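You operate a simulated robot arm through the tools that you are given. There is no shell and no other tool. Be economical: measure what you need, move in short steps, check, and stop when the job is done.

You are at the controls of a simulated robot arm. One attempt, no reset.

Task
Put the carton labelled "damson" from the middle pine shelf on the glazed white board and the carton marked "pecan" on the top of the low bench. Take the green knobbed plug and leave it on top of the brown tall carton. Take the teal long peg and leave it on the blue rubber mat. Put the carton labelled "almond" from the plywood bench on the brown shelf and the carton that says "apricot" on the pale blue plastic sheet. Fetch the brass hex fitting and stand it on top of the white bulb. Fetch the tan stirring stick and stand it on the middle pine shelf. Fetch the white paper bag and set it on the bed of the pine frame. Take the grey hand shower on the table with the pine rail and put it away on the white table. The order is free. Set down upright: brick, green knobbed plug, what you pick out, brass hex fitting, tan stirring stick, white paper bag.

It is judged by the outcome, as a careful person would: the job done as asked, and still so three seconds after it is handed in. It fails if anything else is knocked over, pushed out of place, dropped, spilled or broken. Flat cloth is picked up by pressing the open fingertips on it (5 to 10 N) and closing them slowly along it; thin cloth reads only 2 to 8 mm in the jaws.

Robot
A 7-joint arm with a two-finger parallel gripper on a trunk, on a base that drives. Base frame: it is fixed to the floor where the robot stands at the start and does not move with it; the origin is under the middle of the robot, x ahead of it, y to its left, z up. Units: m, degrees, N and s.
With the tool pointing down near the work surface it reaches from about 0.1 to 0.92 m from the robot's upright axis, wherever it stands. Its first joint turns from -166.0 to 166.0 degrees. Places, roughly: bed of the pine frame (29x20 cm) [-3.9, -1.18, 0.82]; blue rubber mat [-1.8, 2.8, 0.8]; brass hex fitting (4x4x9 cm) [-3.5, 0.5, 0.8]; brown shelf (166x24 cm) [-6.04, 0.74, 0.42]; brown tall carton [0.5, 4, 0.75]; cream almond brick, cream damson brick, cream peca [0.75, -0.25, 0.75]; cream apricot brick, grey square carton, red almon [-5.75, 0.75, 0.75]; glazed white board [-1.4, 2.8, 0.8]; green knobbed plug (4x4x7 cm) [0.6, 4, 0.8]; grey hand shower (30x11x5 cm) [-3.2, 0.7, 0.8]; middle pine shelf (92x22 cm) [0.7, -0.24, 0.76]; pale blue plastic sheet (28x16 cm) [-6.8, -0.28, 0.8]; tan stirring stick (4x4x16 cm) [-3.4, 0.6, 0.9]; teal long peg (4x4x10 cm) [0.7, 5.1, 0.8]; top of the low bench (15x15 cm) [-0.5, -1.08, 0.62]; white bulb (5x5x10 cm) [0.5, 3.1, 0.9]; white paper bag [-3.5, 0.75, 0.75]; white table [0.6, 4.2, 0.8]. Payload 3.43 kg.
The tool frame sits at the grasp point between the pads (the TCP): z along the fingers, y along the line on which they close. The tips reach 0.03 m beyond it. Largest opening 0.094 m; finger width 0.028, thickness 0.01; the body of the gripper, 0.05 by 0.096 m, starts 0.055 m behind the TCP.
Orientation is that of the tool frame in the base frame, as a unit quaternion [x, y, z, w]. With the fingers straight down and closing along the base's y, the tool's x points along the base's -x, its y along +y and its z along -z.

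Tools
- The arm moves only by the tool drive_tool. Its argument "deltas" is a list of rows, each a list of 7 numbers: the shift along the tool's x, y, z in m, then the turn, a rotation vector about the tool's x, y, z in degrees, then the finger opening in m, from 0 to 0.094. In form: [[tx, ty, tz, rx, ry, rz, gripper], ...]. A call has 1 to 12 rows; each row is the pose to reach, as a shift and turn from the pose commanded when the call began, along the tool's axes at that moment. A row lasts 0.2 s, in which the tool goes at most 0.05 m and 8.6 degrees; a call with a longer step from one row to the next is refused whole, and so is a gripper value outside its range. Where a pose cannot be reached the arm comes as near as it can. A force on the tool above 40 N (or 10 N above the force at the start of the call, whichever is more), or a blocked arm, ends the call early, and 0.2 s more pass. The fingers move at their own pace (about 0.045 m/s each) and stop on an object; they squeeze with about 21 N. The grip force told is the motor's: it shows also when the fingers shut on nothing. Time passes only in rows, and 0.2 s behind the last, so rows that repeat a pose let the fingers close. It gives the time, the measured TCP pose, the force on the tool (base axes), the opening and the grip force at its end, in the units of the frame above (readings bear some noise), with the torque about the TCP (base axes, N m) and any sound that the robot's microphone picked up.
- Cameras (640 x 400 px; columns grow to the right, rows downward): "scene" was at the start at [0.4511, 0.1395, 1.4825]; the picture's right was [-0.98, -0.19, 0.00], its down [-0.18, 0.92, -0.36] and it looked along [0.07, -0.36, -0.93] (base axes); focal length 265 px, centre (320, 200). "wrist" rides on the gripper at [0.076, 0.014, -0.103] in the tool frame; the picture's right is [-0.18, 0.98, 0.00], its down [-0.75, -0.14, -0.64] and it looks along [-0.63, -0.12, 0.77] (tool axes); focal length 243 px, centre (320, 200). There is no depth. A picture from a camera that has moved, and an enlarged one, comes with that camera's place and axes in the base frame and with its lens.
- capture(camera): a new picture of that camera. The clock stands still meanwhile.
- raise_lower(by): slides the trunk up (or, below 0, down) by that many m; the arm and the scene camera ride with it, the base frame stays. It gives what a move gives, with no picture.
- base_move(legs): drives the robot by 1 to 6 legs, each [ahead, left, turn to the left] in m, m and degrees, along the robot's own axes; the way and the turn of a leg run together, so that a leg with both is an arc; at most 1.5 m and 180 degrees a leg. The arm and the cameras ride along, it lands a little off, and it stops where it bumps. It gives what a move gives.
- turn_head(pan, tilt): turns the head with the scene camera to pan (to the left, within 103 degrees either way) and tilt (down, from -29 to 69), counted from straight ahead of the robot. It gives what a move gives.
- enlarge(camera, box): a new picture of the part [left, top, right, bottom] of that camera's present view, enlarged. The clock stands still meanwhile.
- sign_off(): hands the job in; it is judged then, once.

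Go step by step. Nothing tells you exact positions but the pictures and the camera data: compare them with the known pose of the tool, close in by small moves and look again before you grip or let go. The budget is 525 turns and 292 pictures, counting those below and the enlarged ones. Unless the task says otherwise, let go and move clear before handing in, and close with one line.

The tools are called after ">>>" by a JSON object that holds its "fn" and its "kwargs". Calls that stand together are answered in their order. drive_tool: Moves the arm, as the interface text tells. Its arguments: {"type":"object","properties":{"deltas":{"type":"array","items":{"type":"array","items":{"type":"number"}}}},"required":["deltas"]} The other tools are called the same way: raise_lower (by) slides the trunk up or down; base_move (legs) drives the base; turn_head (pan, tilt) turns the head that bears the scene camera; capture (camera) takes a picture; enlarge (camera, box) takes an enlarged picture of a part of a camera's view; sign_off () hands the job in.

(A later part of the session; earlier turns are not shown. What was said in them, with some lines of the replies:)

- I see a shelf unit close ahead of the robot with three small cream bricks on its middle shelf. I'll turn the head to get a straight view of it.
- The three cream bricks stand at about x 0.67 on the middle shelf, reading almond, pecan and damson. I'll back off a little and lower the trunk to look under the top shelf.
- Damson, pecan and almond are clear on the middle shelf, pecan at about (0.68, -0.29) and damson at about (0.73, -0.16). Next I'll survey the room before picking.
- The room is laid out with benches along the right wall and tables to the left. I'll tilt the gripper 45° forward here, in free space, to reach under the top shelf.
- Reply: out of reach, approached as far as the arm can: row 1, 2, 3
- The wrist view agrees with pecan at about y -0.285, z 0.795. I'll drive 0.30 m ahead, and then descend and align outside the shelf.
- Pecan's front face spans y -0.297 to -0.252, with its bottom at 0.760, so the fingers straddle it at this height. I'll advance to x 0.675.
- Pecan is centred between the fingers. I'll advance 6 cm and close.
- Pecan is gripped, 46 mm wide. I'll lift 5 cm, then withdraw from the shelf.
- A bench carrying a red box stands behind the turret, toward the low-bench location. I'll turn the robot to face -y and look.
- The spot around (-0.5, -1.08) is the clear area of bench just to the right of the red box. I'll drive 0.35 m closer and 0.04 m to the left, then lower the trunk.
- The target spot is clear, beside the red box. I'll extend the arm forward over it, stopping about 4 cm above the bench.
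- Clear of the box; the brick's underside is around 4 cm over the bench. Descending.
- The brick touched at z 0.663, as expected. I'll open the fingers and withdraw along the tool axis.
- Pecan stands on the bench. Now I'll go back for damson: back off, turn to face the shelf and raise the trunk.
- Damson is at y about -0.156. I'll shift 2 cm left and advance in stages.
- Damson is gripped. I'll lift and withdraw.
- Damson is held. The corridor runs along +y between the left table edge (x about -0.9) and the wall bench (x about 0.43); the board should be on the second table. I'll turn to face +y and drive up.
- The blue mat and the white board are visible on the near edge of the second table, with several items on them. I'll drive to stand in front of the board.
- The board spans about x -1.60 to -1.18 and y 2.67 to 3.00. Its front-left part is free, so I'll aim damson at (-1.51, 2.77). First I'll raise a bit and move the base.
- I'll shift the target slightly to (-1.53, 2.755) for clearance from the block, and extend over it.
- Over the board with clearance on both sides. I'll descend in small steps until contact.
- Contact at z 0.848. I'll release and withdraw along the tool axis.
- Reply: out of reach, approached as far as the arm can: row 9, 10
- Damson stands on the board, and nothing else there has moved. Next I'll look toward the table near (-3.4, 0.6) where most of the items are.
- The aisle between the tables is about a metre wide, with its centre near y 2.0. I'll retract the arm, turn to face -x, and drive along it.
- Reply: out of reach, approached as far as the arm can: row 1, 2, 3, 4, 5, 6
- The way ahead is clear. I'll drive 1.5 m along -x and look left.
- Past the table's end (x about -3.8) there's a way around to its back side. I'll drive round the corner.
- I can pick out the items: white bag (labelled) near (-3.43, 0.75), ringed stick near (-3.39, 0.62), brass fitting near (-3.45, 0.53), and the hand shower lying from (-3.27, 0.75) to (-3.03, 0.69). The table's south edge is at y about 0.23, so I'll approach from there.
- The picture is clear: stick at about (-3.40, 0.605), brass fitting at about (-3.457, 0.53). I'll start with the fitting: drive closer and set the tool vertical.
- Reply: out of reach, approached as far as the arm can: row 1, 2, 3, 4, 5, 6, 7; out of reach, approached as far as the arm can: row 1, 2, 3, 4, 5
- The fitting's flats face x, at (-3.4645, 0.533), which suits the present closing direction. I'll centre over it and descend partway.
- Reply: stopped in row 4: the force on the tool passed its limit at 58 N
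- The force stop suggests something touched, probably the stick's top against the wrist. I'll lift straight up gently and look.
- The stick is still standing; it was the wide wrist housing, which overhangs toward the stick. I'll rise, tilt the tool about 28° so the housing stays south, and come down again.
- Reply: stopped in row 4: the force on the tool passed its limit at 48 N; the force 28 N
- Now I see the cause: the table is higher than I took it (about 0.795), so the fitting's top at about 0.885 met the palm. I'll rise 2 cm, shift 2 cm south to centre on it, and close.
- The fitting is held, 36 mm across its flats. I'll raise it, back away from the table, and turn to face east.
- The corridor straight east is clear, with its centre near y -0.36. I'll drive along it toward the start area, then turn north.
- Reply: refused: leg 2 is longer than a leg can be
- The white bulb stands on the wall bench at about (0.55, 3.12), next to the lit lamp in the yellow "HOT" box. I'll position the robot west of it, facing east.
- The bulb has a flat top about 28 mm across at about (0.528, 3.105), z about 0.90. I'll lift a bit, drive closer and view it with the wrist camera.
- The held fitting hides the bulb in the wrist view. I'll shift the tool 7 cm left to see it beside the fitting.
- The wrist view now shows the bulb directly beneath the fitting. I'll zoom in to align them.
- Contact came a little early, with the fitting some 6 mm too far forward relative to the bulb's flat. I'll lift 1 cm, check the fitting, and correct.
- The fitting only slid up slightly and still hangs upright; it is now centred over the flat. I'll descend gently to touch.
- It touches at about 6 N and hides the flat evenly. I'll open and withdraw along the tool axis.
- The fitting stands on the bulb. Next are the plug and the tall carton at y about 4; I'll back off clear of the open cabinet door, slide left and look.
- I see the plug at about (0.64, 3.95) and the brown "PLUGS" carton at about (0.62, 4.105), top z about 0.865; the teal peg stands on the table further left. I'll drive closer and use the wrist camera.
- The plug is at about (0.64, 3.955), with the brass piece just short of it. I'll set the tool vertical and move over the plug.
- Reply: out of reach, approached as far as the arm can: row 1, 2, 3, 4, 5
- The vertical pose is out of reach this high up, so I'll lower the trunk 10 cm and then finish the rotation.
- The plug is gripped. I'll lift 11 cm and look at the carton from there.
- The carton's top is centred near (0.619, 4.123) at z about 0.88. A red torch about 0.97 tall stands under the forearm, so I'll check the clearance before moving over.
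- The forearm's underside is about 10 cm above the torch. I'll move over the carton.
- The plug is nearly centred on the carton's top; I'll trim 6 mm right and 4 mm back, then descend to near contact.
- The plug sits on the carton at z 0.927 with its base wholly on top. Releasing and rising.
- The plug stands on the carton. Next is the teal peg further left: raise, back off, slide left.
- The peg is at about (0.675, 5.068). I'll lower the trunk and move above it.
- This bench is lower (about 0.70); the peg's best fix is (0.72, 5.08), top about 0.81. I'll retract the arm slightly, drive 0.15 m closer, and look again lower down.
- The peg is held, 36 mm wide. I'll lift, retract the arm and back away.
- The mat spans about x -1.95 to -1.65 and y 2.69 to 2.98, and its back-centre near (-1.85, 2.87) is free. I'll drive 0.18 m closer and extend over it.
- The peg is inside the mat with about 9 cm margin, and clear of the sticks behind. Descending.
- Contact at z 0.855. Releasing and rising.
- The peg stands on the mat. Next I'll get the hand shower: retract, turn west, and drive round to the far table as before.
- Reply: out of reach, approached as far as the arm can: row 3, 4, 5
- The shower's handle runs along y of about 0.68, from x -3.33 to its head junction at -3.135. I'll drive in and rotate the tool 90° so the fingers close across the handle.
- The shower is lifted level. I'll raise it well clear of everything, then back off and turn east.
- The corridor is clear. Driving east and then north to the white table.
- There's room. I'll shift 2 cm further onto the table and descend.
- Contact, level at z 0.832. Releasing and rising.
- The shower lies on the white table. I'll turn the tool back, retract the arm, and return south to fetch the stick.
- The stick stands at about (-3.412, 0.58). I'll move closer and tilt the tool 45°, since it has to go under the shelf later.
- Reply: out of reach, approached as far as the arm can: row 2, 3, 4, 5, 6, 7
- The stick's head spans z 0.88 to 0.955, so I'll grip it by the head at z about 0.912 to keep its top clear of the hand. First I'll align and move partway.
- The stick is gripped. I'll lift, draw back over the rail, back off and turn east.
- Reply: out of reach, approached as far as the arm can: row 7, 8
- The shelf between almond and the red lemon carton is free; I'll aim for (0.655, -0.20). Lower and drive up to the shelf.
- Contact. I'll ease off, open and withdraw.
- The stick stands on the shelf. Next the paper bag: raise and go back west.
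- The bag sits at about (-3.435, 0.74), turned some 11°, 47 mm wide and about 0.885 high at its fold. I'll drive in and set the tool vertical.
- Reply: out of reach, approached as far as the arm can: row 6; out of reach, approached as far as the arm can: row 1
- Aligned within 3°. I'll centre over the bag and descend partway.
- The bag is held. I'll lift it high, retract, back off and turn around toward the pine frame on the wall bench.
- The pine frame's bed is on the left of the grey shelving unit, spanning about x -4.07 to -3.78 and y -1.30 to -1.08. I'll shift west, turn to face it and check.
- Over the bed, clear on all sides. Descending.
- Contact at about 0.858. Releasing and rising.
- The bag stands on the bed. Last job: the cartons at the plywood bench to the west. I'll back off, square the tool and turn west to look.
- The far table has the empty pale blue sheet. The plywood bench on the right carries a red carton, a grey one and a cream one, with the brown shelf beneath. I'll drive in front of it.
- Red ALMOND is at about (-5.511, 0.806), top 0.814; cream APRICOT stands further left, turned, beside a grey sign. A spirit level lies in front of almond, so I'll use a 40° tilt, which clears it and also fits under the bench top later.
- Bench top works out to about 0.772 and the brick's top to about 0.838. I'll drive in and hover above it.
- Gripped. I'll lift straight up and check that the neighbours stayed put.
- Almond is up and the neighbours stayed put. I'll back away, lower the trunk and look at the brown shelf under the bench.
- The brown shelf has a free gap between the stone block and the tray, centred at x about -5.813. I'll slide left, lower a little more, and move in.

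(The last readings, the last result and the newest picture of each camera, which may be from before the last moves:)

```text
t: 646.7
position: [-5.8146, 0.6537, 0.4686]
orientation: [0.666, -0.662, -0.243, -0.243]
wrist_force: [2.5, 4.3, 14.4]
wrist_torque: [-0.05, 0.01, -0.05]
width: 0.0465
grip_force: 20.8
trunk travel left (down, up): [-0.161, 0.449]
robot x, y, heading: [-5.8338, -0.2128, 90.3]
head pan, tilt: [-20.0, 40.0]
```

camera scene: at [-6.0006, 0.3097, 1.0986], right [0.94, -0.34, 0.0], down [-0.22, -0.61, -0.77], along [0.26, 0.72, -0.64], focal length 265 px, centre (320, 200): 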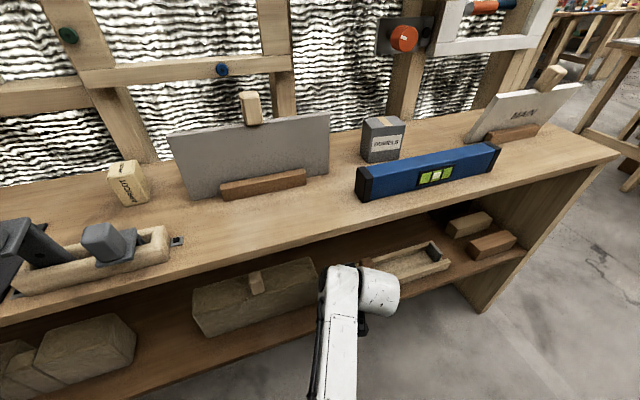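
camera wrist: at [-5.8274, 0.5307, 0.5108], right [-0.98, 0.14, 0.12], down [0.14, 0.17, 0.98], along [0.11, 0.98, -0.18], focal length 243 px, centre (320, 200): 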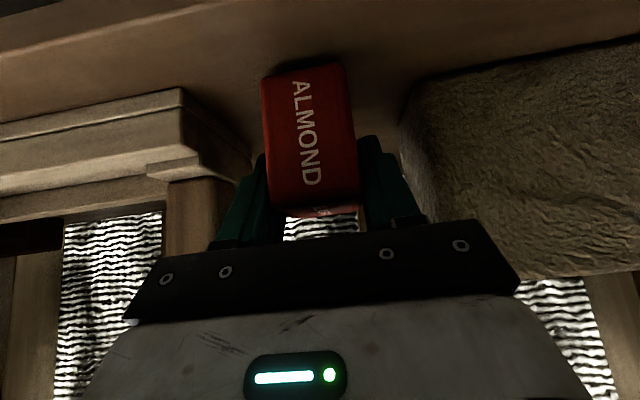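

Contact at about 0.472. I'll open just enough and withdraw backward.

>>> {"fn": "drive_tool", "kwargs": {"deltas": [[-0.0006, 0, -0.0008, 0, 0, 0, 0.066], [-0.0006, 0, -0.0008, 0, 0, 0, 0.066], [-0.0006, 0, -0.0008, 0, 0, 0, 0.066], [0.006, 0, -0.018, 0, 0, 0, 0.066], [0.025, 0, -0.045, 0, 0, 0, 0.066], [0.055, 0, -0.075, 0, 0, 0, 0.066], [0.085, 0, -0.105, 0, 0, 0, 0.066], [0.115, 0, -0.135, 0, 0, 0, 0.066], [0.115, 0, -0.135, 0, 0, 0, 0.066]]}}

>>> {"fn": "capture", "kwargs": {"camera": "wrist"}}

```text
t: 648.7
position: [-5.8115, 0.4811, 0.4994]
orientation: [0.666, -0.662, -0.243, -0.242]
wrist_force: [-0.2, -0.1, 0.3]
wrist_torque: [-0.03, 0.0, -0.01]
width: 0.0662
grip_force: 0.0
trunk travel left (down, up): [-0.161, 0.449]
robot x, y, heading: [-5.8313, -0.2121, 90.3]
head pan, tilt: [-20.0, 40.0]
```

```text
122 pictures are left
camera wrist: at [-5.8254, 0.3578, 0.5289], right [-0.98, 0.14, 0.12], down [0.14, 0.16, 0.98], along [0.11, 0.98, -0.18], focal length 243 px, centre (320, 200)
```

wrist: 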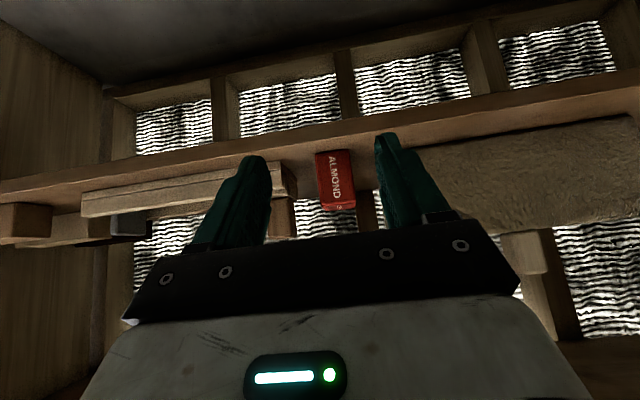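

Almond stands on the brown shelf. Next apricot, at about (-6.197, 0.79): back off, raise, set the tool vertical and slide left.

>>> {"fn": "base_move", "kwargs": {"legs": [[-0.3, 0, 0]]}}

>>> {"fn": "raise_lower", "kwargs": {"by": 0.43}}

>>> {"fn": "drive_tool", "kwargs": {"deltas": [[0, 0, 0, 0, 8, 0, 0.07], [0, 0, 0, 0, 16, 0, 0.07], [0, 0, 0, 0, 24, 0, 0.07], [0, 0, 0, 0, 32, 0, 0.07], [0, 0, 0, 0, 40, 0, 0.07], [0, 0, 0, 0, 40, 0, 0.07]]}}

>>> {"fn": "base_move", "kwargs": {"legs": [[0, 0.37, 0]]}}

>>> {"fn": "turn_head", "kwargs": {"pan": 0, "tilt": 45}}

>>> {"fn": "capture", "kwargs": {"camera": "scene"}}

```text
t: 650.7
position: [-5.8104, 0.1808, 0.4985]
orientation: [0.666, -0.662, -0.244, -0.242]
wrist_force: [0.0, 0.6, -0.2]
wrist_torque: [0.02, 0.0, 0.0]
width: 0.0659
grip_force: 0.0
trunk travel left (down, up): [-0.161, 0.449]
robot x, y, heading: [-5.83, -0.5115, 90.6]
head pan, tilt: [-20.0, 40.0]
```

```text
refused: 0.43 is not a number from -0.4 to 0.4
```

```text
t: 652.1
position: [-5.8121, 0.182, 0.4981]
orientation: [0.709, -0.705, 0.0, 0.0]
wrist_force: [0.2, -0.3, -0.2]
wrist_torque: [-0.02, -0.03, 0.0]
width: 0.0702
grip_force: 0.0
trunk travel left (down, up): [-0.161, 0.449]
robot x, y, heading: [-5.8287, -0.5126, 90.4]
head pan, tilt: [-20.0, 40.0]
```

```text
t: 654.5
position: [-6.1834, 0.1788, 0.4995]
orientation: [-0.707, 0.707, 0.001, 0.001]
wrist_force: [-0.6, -0.4, 0.5]
wrist_torque: [0.03, -0.01, -0.02]
width: 0.0699
grip_force: 0.0
trunk travel left (down, up): [-0.161, 0.449]
robot x, y, heading: [-6.209, -0.5137, 90.0]
head pan, tilt: [-20.0, 40.0]
```

```text
t: 655.4
position: [-6.1838, 0.1796, 0.4978]
orientation: [0.707, -0.707, -0.001, -0.001]
wrist_force: [0.5, 1.2, -0.7]
wrist_torque: [0.01, 0.01, 0.01]
width: 0.0698
grip_force: 0.1
trunk travel left (down, up): [-0.161, 0.449]
robot x, y, heading: [-6.207, -0.5148, 90.2]
head pan, tilt: [0.0, 45.0]
```

```text
121 pictures are left
camera scene: at [-6.4026, 0.0096, 1.0914], right [1.0, 0.0, 0.0], down [0.0, -0.71, -0.71], along [0.0, 0.71, -0.71], focal length 265 px, centre (320, 200)
```

scene: 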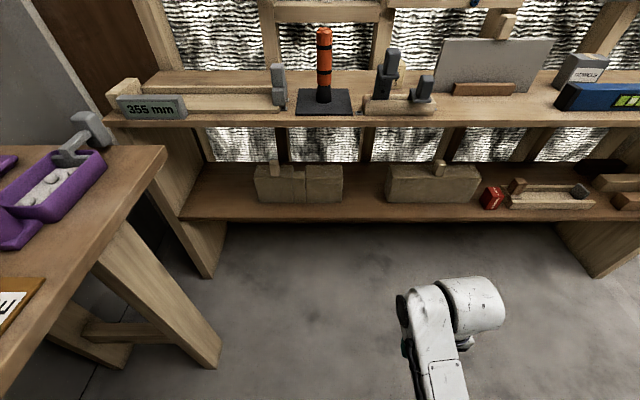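

>>> {"fn": "raise_lower", "kwargs": {"by": 0.4}}

>>> {"fn": "raise_lower", "kwargs": {"by": 0.03}}

>>> {"fn": "capture", "kwargs": {"camera": "scene"}}

```text
t: 659.2
position: [-6.1826, 0.1798, 0.8973]
orientation: [0.707, -0.707, -0.001, -0.002]
wrist_force: [0.3, -0.6, 0.1]
wrist_torque: [-0.01, -0.01, 0.0]
width: 0.07
grip_force: 0.1
trunk travel left (down, up): [-0.561, 0.049]
robot x, y, heading: [-6.2082, -0.5117, 90.1]
head pan, tilt: [0.0, 45.0]
```

```text
t: 659.9
position: [-6.1835, 0.1797, 0.9277]
orientation: [-0.707, 0.707, 0.001, 0.002]
wrist_force: [0.3, -0.3, -0.1]
wrist_torque: [0.0, 0.01, 0.0]
width: 0.0698
grip_force: 0.0
trunk travel left (down, up): [-0.591, 0.019]
robot x, y, heading: [-6.2041, -0.5134, 89.8]
head pan, tilt: [0.0, 45.0]
```

```text
120 pictures are left
camera scene: at [-6.4027, 0.0097, 1.5213], right [1.0, 0.0, 0.0], down [0.0, -0.71, -0.71], along [0.0, 0.71, -0.71], focal length 265 px, centre (320, 200)
```

scene: 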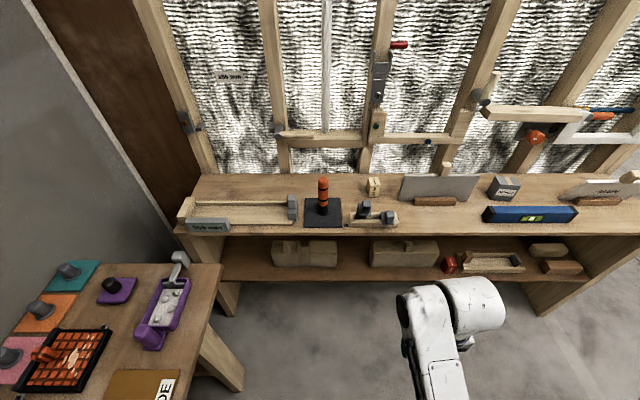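

>>> {"fn": "base_move", "kwargs": {"legs": [[0.42, 0, 0]]}}

>>> {"fn": "capture", "kwargs": {"camera": "wrist"}}

>>> {"fn": "turn_head", "kwargs": {"pan": -20, "tilt": 35}}

>>> {"fn": "capture", "kwargs": {"camera": "scene"}}

```text
t: 662.5
position: [-6.1831, 0.5957, 0.9273]
orientation: [-0.707, 0.707, 0.001, 0.001]
wrist_force: [-1.1, -0.5, -0.2]
wrist_torque: [0.01, -0.05, 0.0]
width: 0.0701
grip_force: 0.1
trunk travel left (down, up): [-0.591, 0.019]
robot x, y, heading: [-6.2074, -0.096, 90.0]
head pan, tilt: [0.0, 45.0]
```

```text
119 pictures are left
camera wrist: at [-6.1978, 0.5201, 1.0308], right [-0.98, 0.18, 0.0], down [0.14, 0.75, 0.64], along [0.12, 0.63, -0.76], focal length 243 px, centre (320, 200)
```

wrist: 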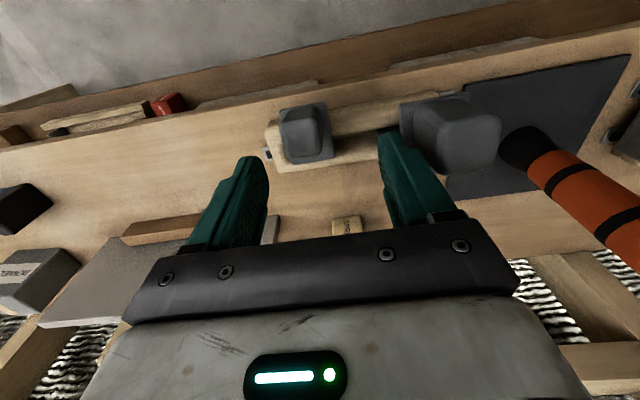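

```text
t: 663.3
position: [-6.1836, 0.5953, 0.9278]
orientation: [0.707, -0.707, -0.001, -0.001]
wrist_force: [0.0, 0.2, -0.8]
wrist_torque: [-0.01, -0.02, -0.01]
width: 0.0701
grip_force: 0.0
trunk travel left (down, up): [-0.591, 0.019]
robot x, y, heading: [-6.205, -0.0962, 90.1]
head pan, tilt: [-20.0, 35.0]
```

```text
118 pictures are left
camera scene: at [-6.3725, 0.4269, 1.5361], right [0.94, -0.34, 0.0], down [-0.2, -0.54, -0.82], along [0.28, 0.77, -0.57], focal length 265 px, centre (320, 200)
```

scene: 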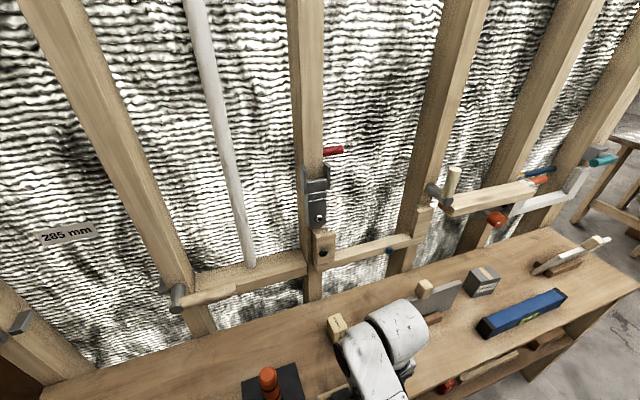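

A clamp on the wall sits right above apricot's back, so I'll tilt the tool 28° to keep the wrist back, then move over the brick.

>>> {"fn": "drive_tool", "kwargs": {"deltas": [[0, 0, -0.01, 0, -7, 0, 0.07], [0, 0, -0.02, 0, -14, 0, 0.07], [0, 0, -0.02, 0, -21, 0, 0.07], [0, 0, -0.02, 0, -28, 0, 0.07], [0, 0, -0.02, 0, -28, 0, 0.07]]}}

>>> {"fn": "drive_tool", "kwargs": {"deltas": [[-0.03, 0.005, 0.016, 0, 0, 0, 0.07], [-0.06, 0.01, 0.032, 0, 0, 0, 0.07], [-0.09, 0.012, 0.048, 0, 0, 0, 0.07], [-0.12, 0.012, 0.064, 0, 0, 0, 0.07], [-0.14, 0.012, 0.074, 0, 0, 0, 0.07], [-0.14, 0.012, 0.074, 0, 0, 0, 0.07]]}}

>>> {"fn": "capture", "kwargs": {"camera": "wrist"}}

```text
t: 664.5
position: [-6.1823, 0.5955, 0.9482]
orientation: [-0.685, 0.686, 0.173, 0.173]
wrist_force: [-0.1, -0.7, -0.4]
wrist_torque: [-0.01, 0.02, 0.01]
width: 0.07
grip_force: 0.0
trunk travel left (down, up): [-0.591, 0.019]
robot x, y, heading: [-6.2076, -0.0985, 90.3]
head pan, tilt: [-20.0, 35.0]
```

```text
t: 665.9
position: [-6.1925, 0.7548, 0.9539]
orientation: [0.687, -0.685, -0.172, -0.173]
wrist_force: [0.1, 0.8, -0.1]
wrist_torque: [0.0, 0.01, -0.01]
width: 0.07
grip_force: 0.0
trunk travel left (down, up): [-0.591, 0.019]
robot x, y, heading: [-6.2058, -0.0957, 90.1]
head pan, tilt: [-20.0, 35.0]
```

```text
117 pictures are left
camera wrist: at [-6.2076, 0.6395, 1.0083], right [-0.98, 0.16, 0.09], down [0.14, 0.36, 0.92], along [0.12, 0.92, -0.38], focal length 243 px, centre (320, 200)
```

wrist: 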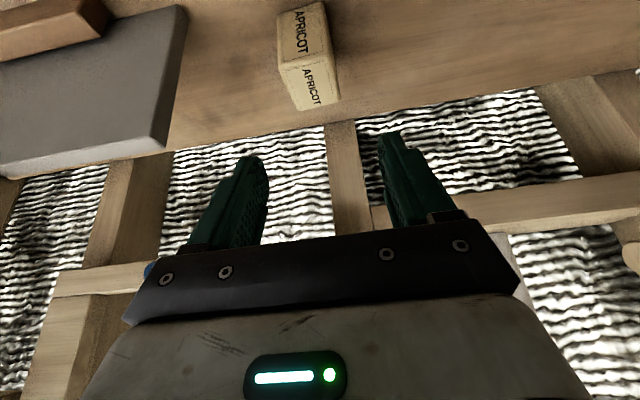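

>>> {"fn": "drive_tool", "kwargs": {"deltas": [[-0.005, 0, 0.035, 0, 0, 0, 0.07], [0.005, 0, 0.065, 0, 0, 0, 0.07], [0.011, 0, 0.085, 0, 0, 0, 0.07], [0.011, 0, 0.085, 0, 0, 0, 0.07]]}}

>>> {"fn": "capture", "kwargs": {"camera": "wrist"}}

>>> {"fn": "enlarge", "kwargs": {"camera": "scene", "box": [260, 150, 440, 400]}}

```text
t: 666.9
position: [-6.1957, 0.7833, 0.8699]
orientation: [0.686, -0.685, -0.173, -0.172]
wrist_force: [-0.2, 0.4, 0.2]
wrist_torque: [0.02, 0.0, -0.01]
width: 0.07
grip_force: 0.1
trunk travel left (down, up): [-0.591, 0.019]
robot x, y, heading: [-6.2039, -0.098, 89.8]
head pan, tilt: [-20.0, 35.0]
```

```text
116 pictures are left
camera wrist: at [-6.2104, 0.6685, 0.9248], right [-0.98, 0.16, 0.09], down [0.14, 0.36, 0.92], along [0.12, 0.92, -0.38], focal length 243 px, centre (320, 200)
```

wrist: 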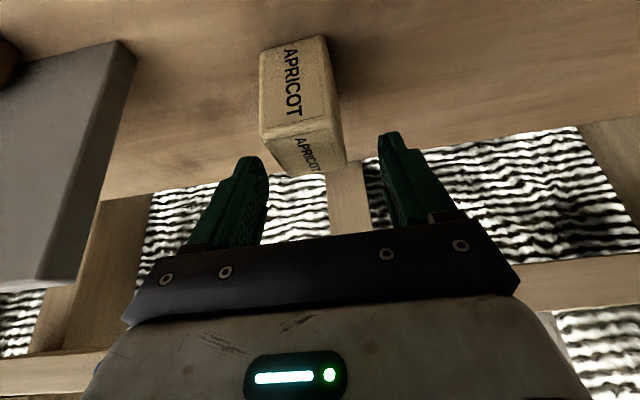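

```text
1.60 times, centred on (350, 275) of scene
camera zoom: at [-6.3725, 0.4269, 1.5361], right [0.94, -0.34, 0.0], down [-0.2, -0.54, -0.82], along [0.28, 0.77, -0.57], focal length 424 px, centre (272, 80)
```

zoom: 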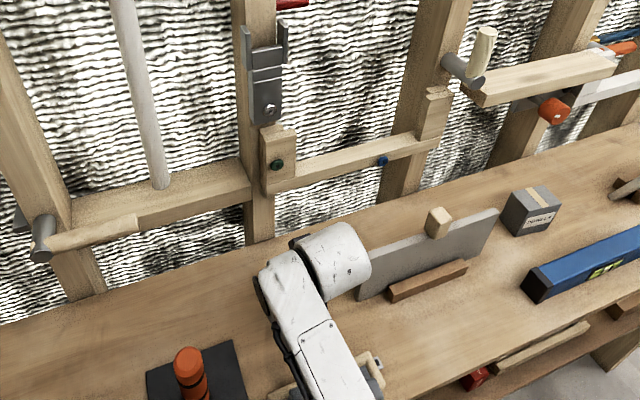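

>>> {"fn": "drive_tool", "kwargs": {"deltas": [[0.01, -0.007, 0.018, 0, 0, 0, 0.07], [0.018, -0.007, 0.034, 0, 0, 0, 0.07], [0.0213, -0.007, 0.0396, 0, 0, 0, 0.07], [0.0213, -0.007, 0.0396, 0, 0, 0, 0.07]]}}

>>> {"fn": "capture", "kwargs": {"camera": "wrist"}}

```text
t: 667.9
position: [-6.189, 0.7826, 0.8239]
orientation: [0.687, -0.685, -0.173, -0.171]
wrist_force: [0.1, 0.4, 0.1]
wrist_torque: [0.05, 0.0, 0.0]
width: 0.0698
grip_force: 0.0
trunk travel left (down, up): [-0.591, 0.019]
robot x, y, heading: [-6.2097, -0.0956, 90.0]
head pan, tilt: [-20.0, 35.0]
```

```text
114 pictures are left
camera wrist: at [-6.2028, 0.6686, 0.8793], right [-0.98, 0.16, 0.09], down [0.14, 0.36, 0.92], along [0.12, 0.92, -0.38], focal length 243 px, centre (320, 200)
```

wrist: 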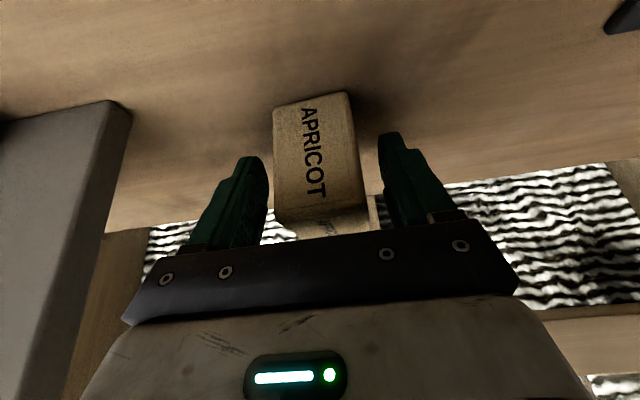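

>>> {"fn": "drive_tool", "kwargs": {"deltas": [[0, 0, 0, 0, 0, 0, 0.03], [0, 0, 0, 0, 0, 0, 0.03], [0, 0, 0, 0, 0, 0, 0.03], [0, 0, 0, 0, 0, 0, 0.03]]}}

>>> {"fn": "drive_tool", "kwargs": {"deltas": [[-0.015, 0, -0.028, 0, 0, 0, 0.03], [-0.033, 0, -0.062, 0, 0, 0, 0.03], [-0.045, 0, -0.1, 0, 0, 0, 0.03], [-0.025, 0, -0.13, 0, 0, 0, 0.03], [0.005, 0, -0.15, 0, 0, 0, 0.03], [0.03, 0, -0.16, 0, 0, 0, 0.03], [0.03, 0, -0.16, 0, 0, 0, 0.03]]}}

>>> {"fn": "capture", "kwargs": {"camera": "wrist"}}

```text
t: 668.9
position: [-6.1888, 0.7825, 0.825]
orientation: [-0.686, 0.686, 0.172, 0.173]
wrist_force: [-0.6, 0.3, 1.8]
wrist_torque: [-0.03, 0.01, 0.01]
width: 0.0463
grip_force: 20.6
trunk travel left (down, up): [-0.591, 0.019]
robot x, y, heading: [-6.2046, -0.0987, 89.9]
head pan, tilt: [-20.0, 35.0]
```

```text
t: 670.5
position: [-6.1906, 0.682, 0.9521]
orientation: [0.686, -0.686, -0.172, -0.172]
wrist_force: [-0.2, -1.1, -2.4]
wrist_torque: [-0.01, 0.03, -0.02]
width: 0.0461
grip_force: 21.1
trunk travel left (down, up): [-0.591, 0.019]
robot x, y, heading: [-6.2037, -0.0971, 89.9]
head pan, tilt: [-20.0, 35.0]
```

```text
113 pictures are left
camera wrist: at [-6.2047, 0.5677, 1.0078], right [-0.98, 0.16, 0.09], down [0.14, 0.36, 0.92], along [0.12, 0.92, -0.38], focal length 243 px, centre (320, 200)
```

wrist: 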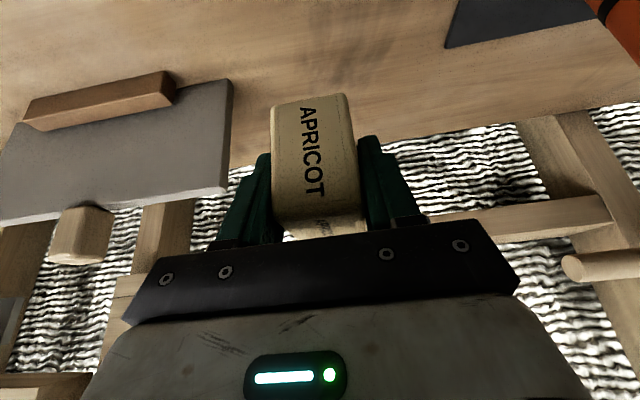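

Apricot is held. I'll back away to the east and turn west toward the blue sheet.

>>> {"fn": "base_move", "kwargs": {"legs": [[-0.25, -0.35, 0], [0, 0, 90]]}}

>>> {"fn": "turn_head", "kwargs": {"pan": 0, "tilt": 40}}

>>> {"fn": "capture", "kwargs": {"camera": "scene"}}

```text
t: 677.0
position: [-6.6395, -0.3487, 0.9516]
orientation: [0.97, 0.013, -0.243, 0.004]
wrist_force: [-0.3, 0.2, -2.4]
wrist_torque: [-0.01, -0.03, 0.02]
width: 0.0464
grip_force: 20.6
trunk travel left (down, up): [-0.591, 0.019]
robot x, y, heading: [-5.8576, -0.3434, -178.4]
head pan, tilt: [-20.0, 35.0]
```

```text
t: 677.9
position: [-6.6389, -0.3486, 0.9518]
orientation: [0.97, 0.013, -0.243, 0.003]
wrist_force: [0.4, 0.3, -2.0]
wrist_torque: [-0.01, 0.02, 0.0]
width: 0.0463
grip_force: 20.7
trunk travel left (down, up): [-0.591, 0.019]
robot x, y, heading: [-5.8611, -0.3429, -178.2]
head pan, tilt: [0.0, 40.0]
```

```text
112 pictures are left
camera scene: at [-6.3826, -0.5527, 1.5286], right [-0.03, 1.0, 0.0], down [0.64, 0.02, -0.77], along [-0.77, -0.02, -0.64], focal length 265 px, centre (320, 200)
```

scene: 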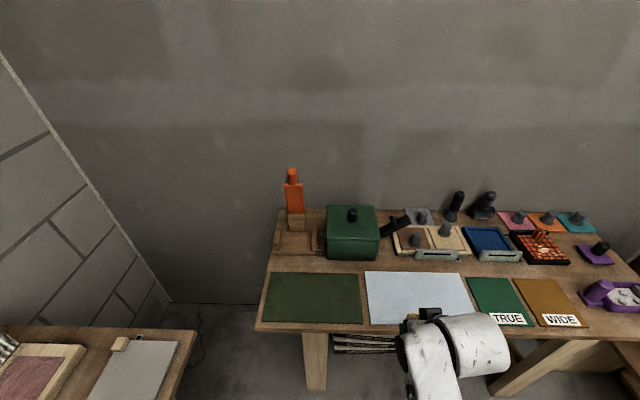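

The sheet spans about x -6.895 to -6.73 and y -0.42 to -0.11, and is empty. I'll drive 0.15 m ahead and centre over it.

>>> {"fn": "base_move", "kwargs": {"legs": [[0.15, -0.06, -1.5]]}}

>>> {"fn": "capture", "kwargs": {"camera": "wrist"}}

>>> {"fn": "capture", "kwargs": {"camera": "scene"}}

```text
t: 679.3
position: [-6.7889, -0.27, 0.9525]
orientation: [0.97, 0.001, -0.244, 0.001]
wrist_force: [0.1, -0.5, -2.5]
wrist_torque: [-0.01, 0.01, 0.02]
width: 0.0463
grip_force: 20.9
trunk travel left (down, up): [-0.591, 0.019]
robot x, y, heading: [-6.009, -0.2865, -179.8]
head pan, tilt: [0.0, 40.0]
```

```text
111 pictures are left
camera wrist: at [-6.6733, -0.2833, 1.0076], right [-0.16, -0.98, 0.09], down [-0.36, 0.14, 0.92], along [-0.92, 0.12, -0.38], focal length 243 px, centre (320, 200)
```

wrist: 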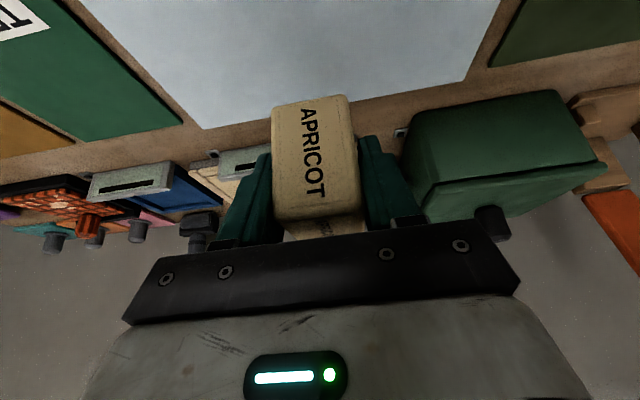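

```text
110 pictures are left
camera scene: at [-6.5378, -0.4817, 1.5286], right [0.0, 1.0, 0.0], down [0.64, 0.0, -0.77], along [-0.77, 0.0, -0.64], focal length 265 px, centre (320, 200)
```

scene: 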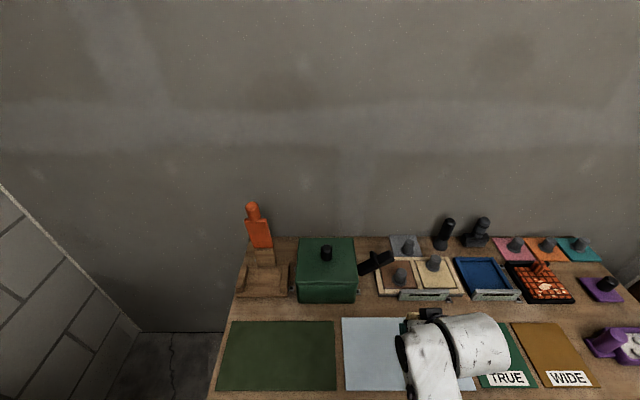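

>>> {"fn": "drive_tool", "kwargs": {"deltas": [[0.005, 0, 0.03, 0, 0, 0, 0.03], [0.02, 0, 0.06, 0, 0, 0, 0.03], [0.033, 0, 0.087, 0, 0, 0, 0.03], [0.033, 0, 0.087, 0, 0, 0, 0.03]]}}

>>> {"fn": "capture", "kwargs": {"camera": "wrist"}}

>>> {"fn": "drive_tool", "kwargs": {"deltas": [[0.0019, 0, 0.0035, 0, 0, 0, 0.03], [0.0028, 0, 0.0053, 0, 0, 0, 0.03], [0.0028, 0, 0.0053, 0, 0, 0, 0.03]]}}

>>> {"fn": "drive_tool", "kwargs": {"deltas": [[0.0009, 0, 0.0018, 0, 0, 0, 0.03], [0.0019, 0, 0.0035, 0, 0, 0, 0.03], [0.0019, 0, 0.0035, 0, 0, 0, 0.03]]}}

```text
t: 680.3
position: [-6.8025, -0.2709, 0.8617]
orientation: [0.97, 0.001, -0.244, 0.001]
wrist_force: [-0.2, -0.3, -3.1]
wrist_torque: [-0.02, -0.05, 0.03]
width: 0.0464
grip_force: 21.0
trunk travel left (down, up): [-0.591, 0.019]
robot x, y, heading: [-6.0097, -0.2872, -179.7]
head pan, tilt: [0.0, 40.0]
```

```text
109 pictures are left
camera wrist: at [-6.6872, -0.2834, 0.9165], right [-0.16, -0.98, 0.09], down [-0.36, 0.14, 0.92], along [-0.92, 0.12, -0.38], focal length 243 px, centre (320, 200)
```

wrist: 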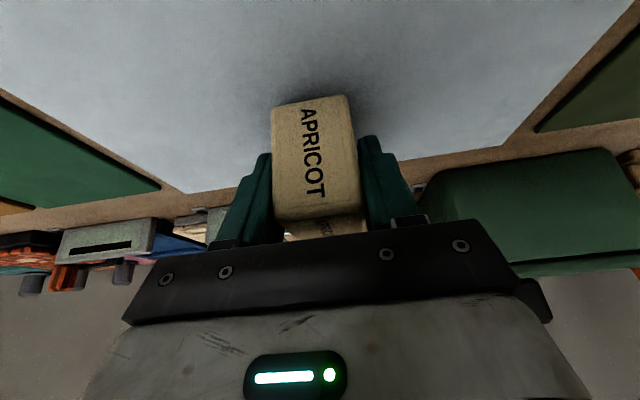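

```text
t: 681.1
position: [-6.803, -0.2713, 0.8542]
orientation: [0.97, 0.0, -0.244, 0.0]
wrist_force: [-0.7, -0.5, -2.9]
wrist_torque: [0.01, 0.0, -0.01]
width: 0.0462
grip_force: 21.2
trunk travel left (down, up): [-0.591, 0.019]
robot x, y, heading: [-6.0096, -0.2843, -179.9]
head pan, tilt: [0.0, 40.0]
```

```text
t: 681.9
position: [-6.802, -0.2706, 0.8504]
orientation: [0.97, 0.001, -0.244, 0.0]
wrist_force: [-0.6, 0.5, -2.3]
wrist_torque: [-0.04, -0.01, 0.03]
width: 0.0462
grip_force: 21.3
trunk travel left (down, up): [-0.591, 0.019]
robot x, y, heading: [-6.0108, -0.2886, -180.2]
head pan, tilt: [0.0, 40.0]
```

>>> {"fn": "drive_tool", "kwargs": {"deltas": [[0.0009, 0, 0.0018, 0, 0, 0, 0.03], [0.0019, 0, 0.0035, 0, 0, 0, 0.03], [0.0019, 0, 0.0035, 0, 0, 0, 0.03]]}}

>>> {"fn": "drive_tool", "kwargs": {"deltas": [[0.0009, 0, 0.0018, 0, 0, 0, 0.03], [0.0019, 0, 0.0035, 0, 0, 0, 0.03], [0.0019, 0, 0.0035, 0, 0, 0, 0.03]]}}

>>> {"fn": "capture", "kwargs": {"camera": "wrist"}}

```text
t: 682.7
position: [-6.8027, -0.2717, 0.8484]
orientation: [0.97, 0.001, -0.245, 0.0]
wrist_force: [-0.7, -0.3, 14.6]
wrist_torque: [-0.04, 0.03, -0.01]
width: 0.0465
grip_force: 21.1
trunk travel left (down, up): [-0.591, 0.019]
robot x, y, heading: [-6.0095, -0.285, -179.9]
head pan, tilt: [0.0, 40.0]
```

```text
t: 683.5
position: [-6.8002, -0.2704, 0.8439]
orientation: [0.97, 0.0, -0.244, 0.0]
wrist_force: [-5.2, -0.6, 14.7]
wrist_torque: [-0.03, -0.02, -0.07]
width: 0.0465
grip_force: 20.6
trunk travel left (down, up): [-0.591, 0.019]
robot x, y, heading: [-6.0094, -0.2888, -179.8]
head pan, tilt: [0.0, 40.0]
```

```text
108 pictures are left
camera wrist: at [-6.6856, -0.2836, 0.898], right [-0.16, -0.98, 0.09], down [-0.36, 0.14, 0.92], along [-0.92, 0.12, -0.38], focal length 243 px, centre (320, 200)
```

wrist: 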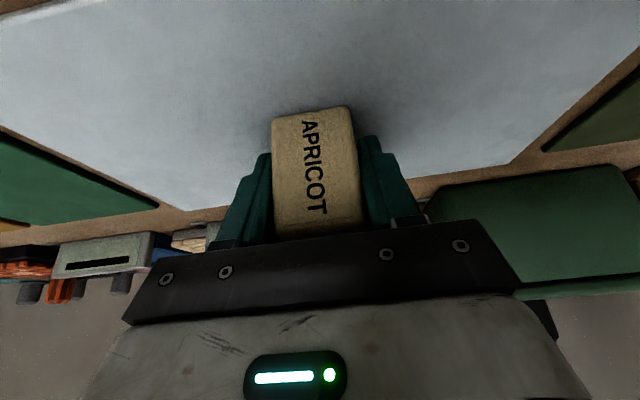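

Standing flat on the sheet. Releasing and withdrawing along the tool axis.

>>> {"fn": "drive_tool", "kwargs": {"deltas": [[-0.0007, 0, -0.0013, 0, 0, 0, 0.07], [-0.0007, 0, -0.0013, 0, 0, 0, 0.08], [-0.0007, 0, -0.0013, 0, 0, 0, 0.08], [0, 0, -0.02, 0, 0, 0, 0.08], [0, 0, -0.05, 0, 0, 0, 0.08], [0, 0, -0.09, 0, 0, 0, 0.08], [0, 0, -0.13, 0, 0, 0, 0.08], [0, 0, -0.15, 0, 0, 0, 0.08]]}}

>>> {"fn": "base_move", "kwargs": {"legs": [[-0.4, 0, 0]]}}

>>> {"fn": "turn_head", "kwargs": {"pan": -5, "tilt": 30}}

>>> {"fn": "capture", "kwargs": {"camera": "scene"}}

>>> {"fn": "turn_head", "kwargs": {"pan": -65, "tilt": 25}}

>>> {"fn": "capture", "kwargs": {"camera": "scene"}}

```text
t: 685.3
position: [-6.7302, -0.2684, 0.9742]
orientation: [0.97, 0.0, -0.243, 0.001]
wrist_force: [-0.3, -0.1, -0.5]
wrist_torque: [-0.01, -0.03, 0.02]
width: 0.0803
grip_force: 0.1
trunk travel left (down, up): [-0.591, 0.019]
robot x, y, heading: [-6.0091, -0.2866, -180.0]
head pan, tilt: [0.0, 40.0]
```

```text
t: 687.7
position: [-6.3372, -0.2671, 0.9755]
orientation: [0.97, -0.001, -0.243, 0.0]
wrist_force: [-1.0, 0.5, 0.4]
wrist_torque: [0.0, 0.0, -0.04]
width: 0.0801
grip_force: 0.1
trunk travel left (down, up): [-0.591, 0.019]
robot x, y, heading: [-5.6171, -0.2872, 179.5]
head pan, tilt: [0.0, 40.0]
```

```text
t: 688.5
position: [-6.3367, -0.2666, 0.9752]
orientation: [0.97, -0.001, -0.244, -0.001]
wrist_force: [0.2, 0.5, -0.3]
wrist_torque: [0.03, 0.0, 0.02]
width: 0.08
grip_force: 0.1
trunk travel left (down, up): [-0.591, 0.019]
robot x, y, heading: [-5.6139, -0.2853, 179.6]
head pan, tilt: [-5.0, 30.0]
```

```text
107 pictures are left
camera scene: at [-6.1508, -0.4722, 1.5439], right [0.09, 1.0, 0.0], down [0.5, -0.05, -0.87], along [-0.86, 0.08, -0.5], focal length 265 px, centre (320, 200)
```

scene: 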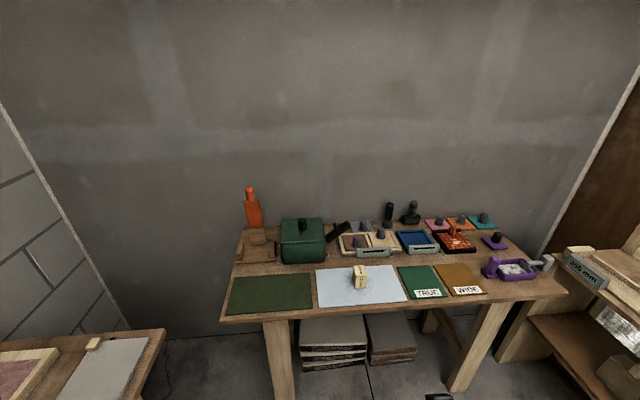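

```text
t: 689.8
position: [-6.3376, -0.2672, 0.9757]
orientation: [0.97, -0.002, -0.244, 0.0]
wrist_force: [0.9, -1.1, 0.5]
wrist_torque: [0.01, 0.04, 0.0]
width: 0.0802
grip_force: 0.1
trunk travel left (down, up): [-0.591, 0.019]
robot x, y, heading: [-5.615, -0.2892, 179.7]
head pan, tilt: [-65.0, 25.0]
```

```text
106 pictures are left
camera scene: at [-6.0994, -0.3968, 1.5519], right [0.91, 0.42, 0.0], down [0.18, -0.38, -0.91], along [-0.38, 0.82, -0.42], focal length 265 px, centre (320, 200)
```

scene: 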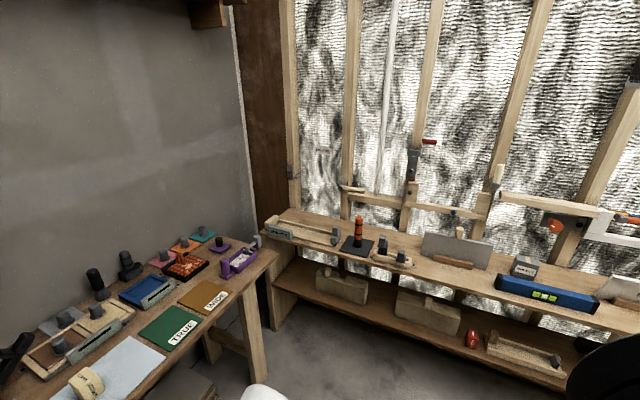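

Both cartons stand where they were asked for, the bench items are in place, and the gripper is empty and clear. I'm handing in.

>>> {"fn": "sign_off", "kwargs": {}}

```text
The job is handed in.
```

All ten items were moved to where you asked and released, and the job is handed in. I didn't get a clear look at the hand shower on the white table after letting go, because the arm was in the way.
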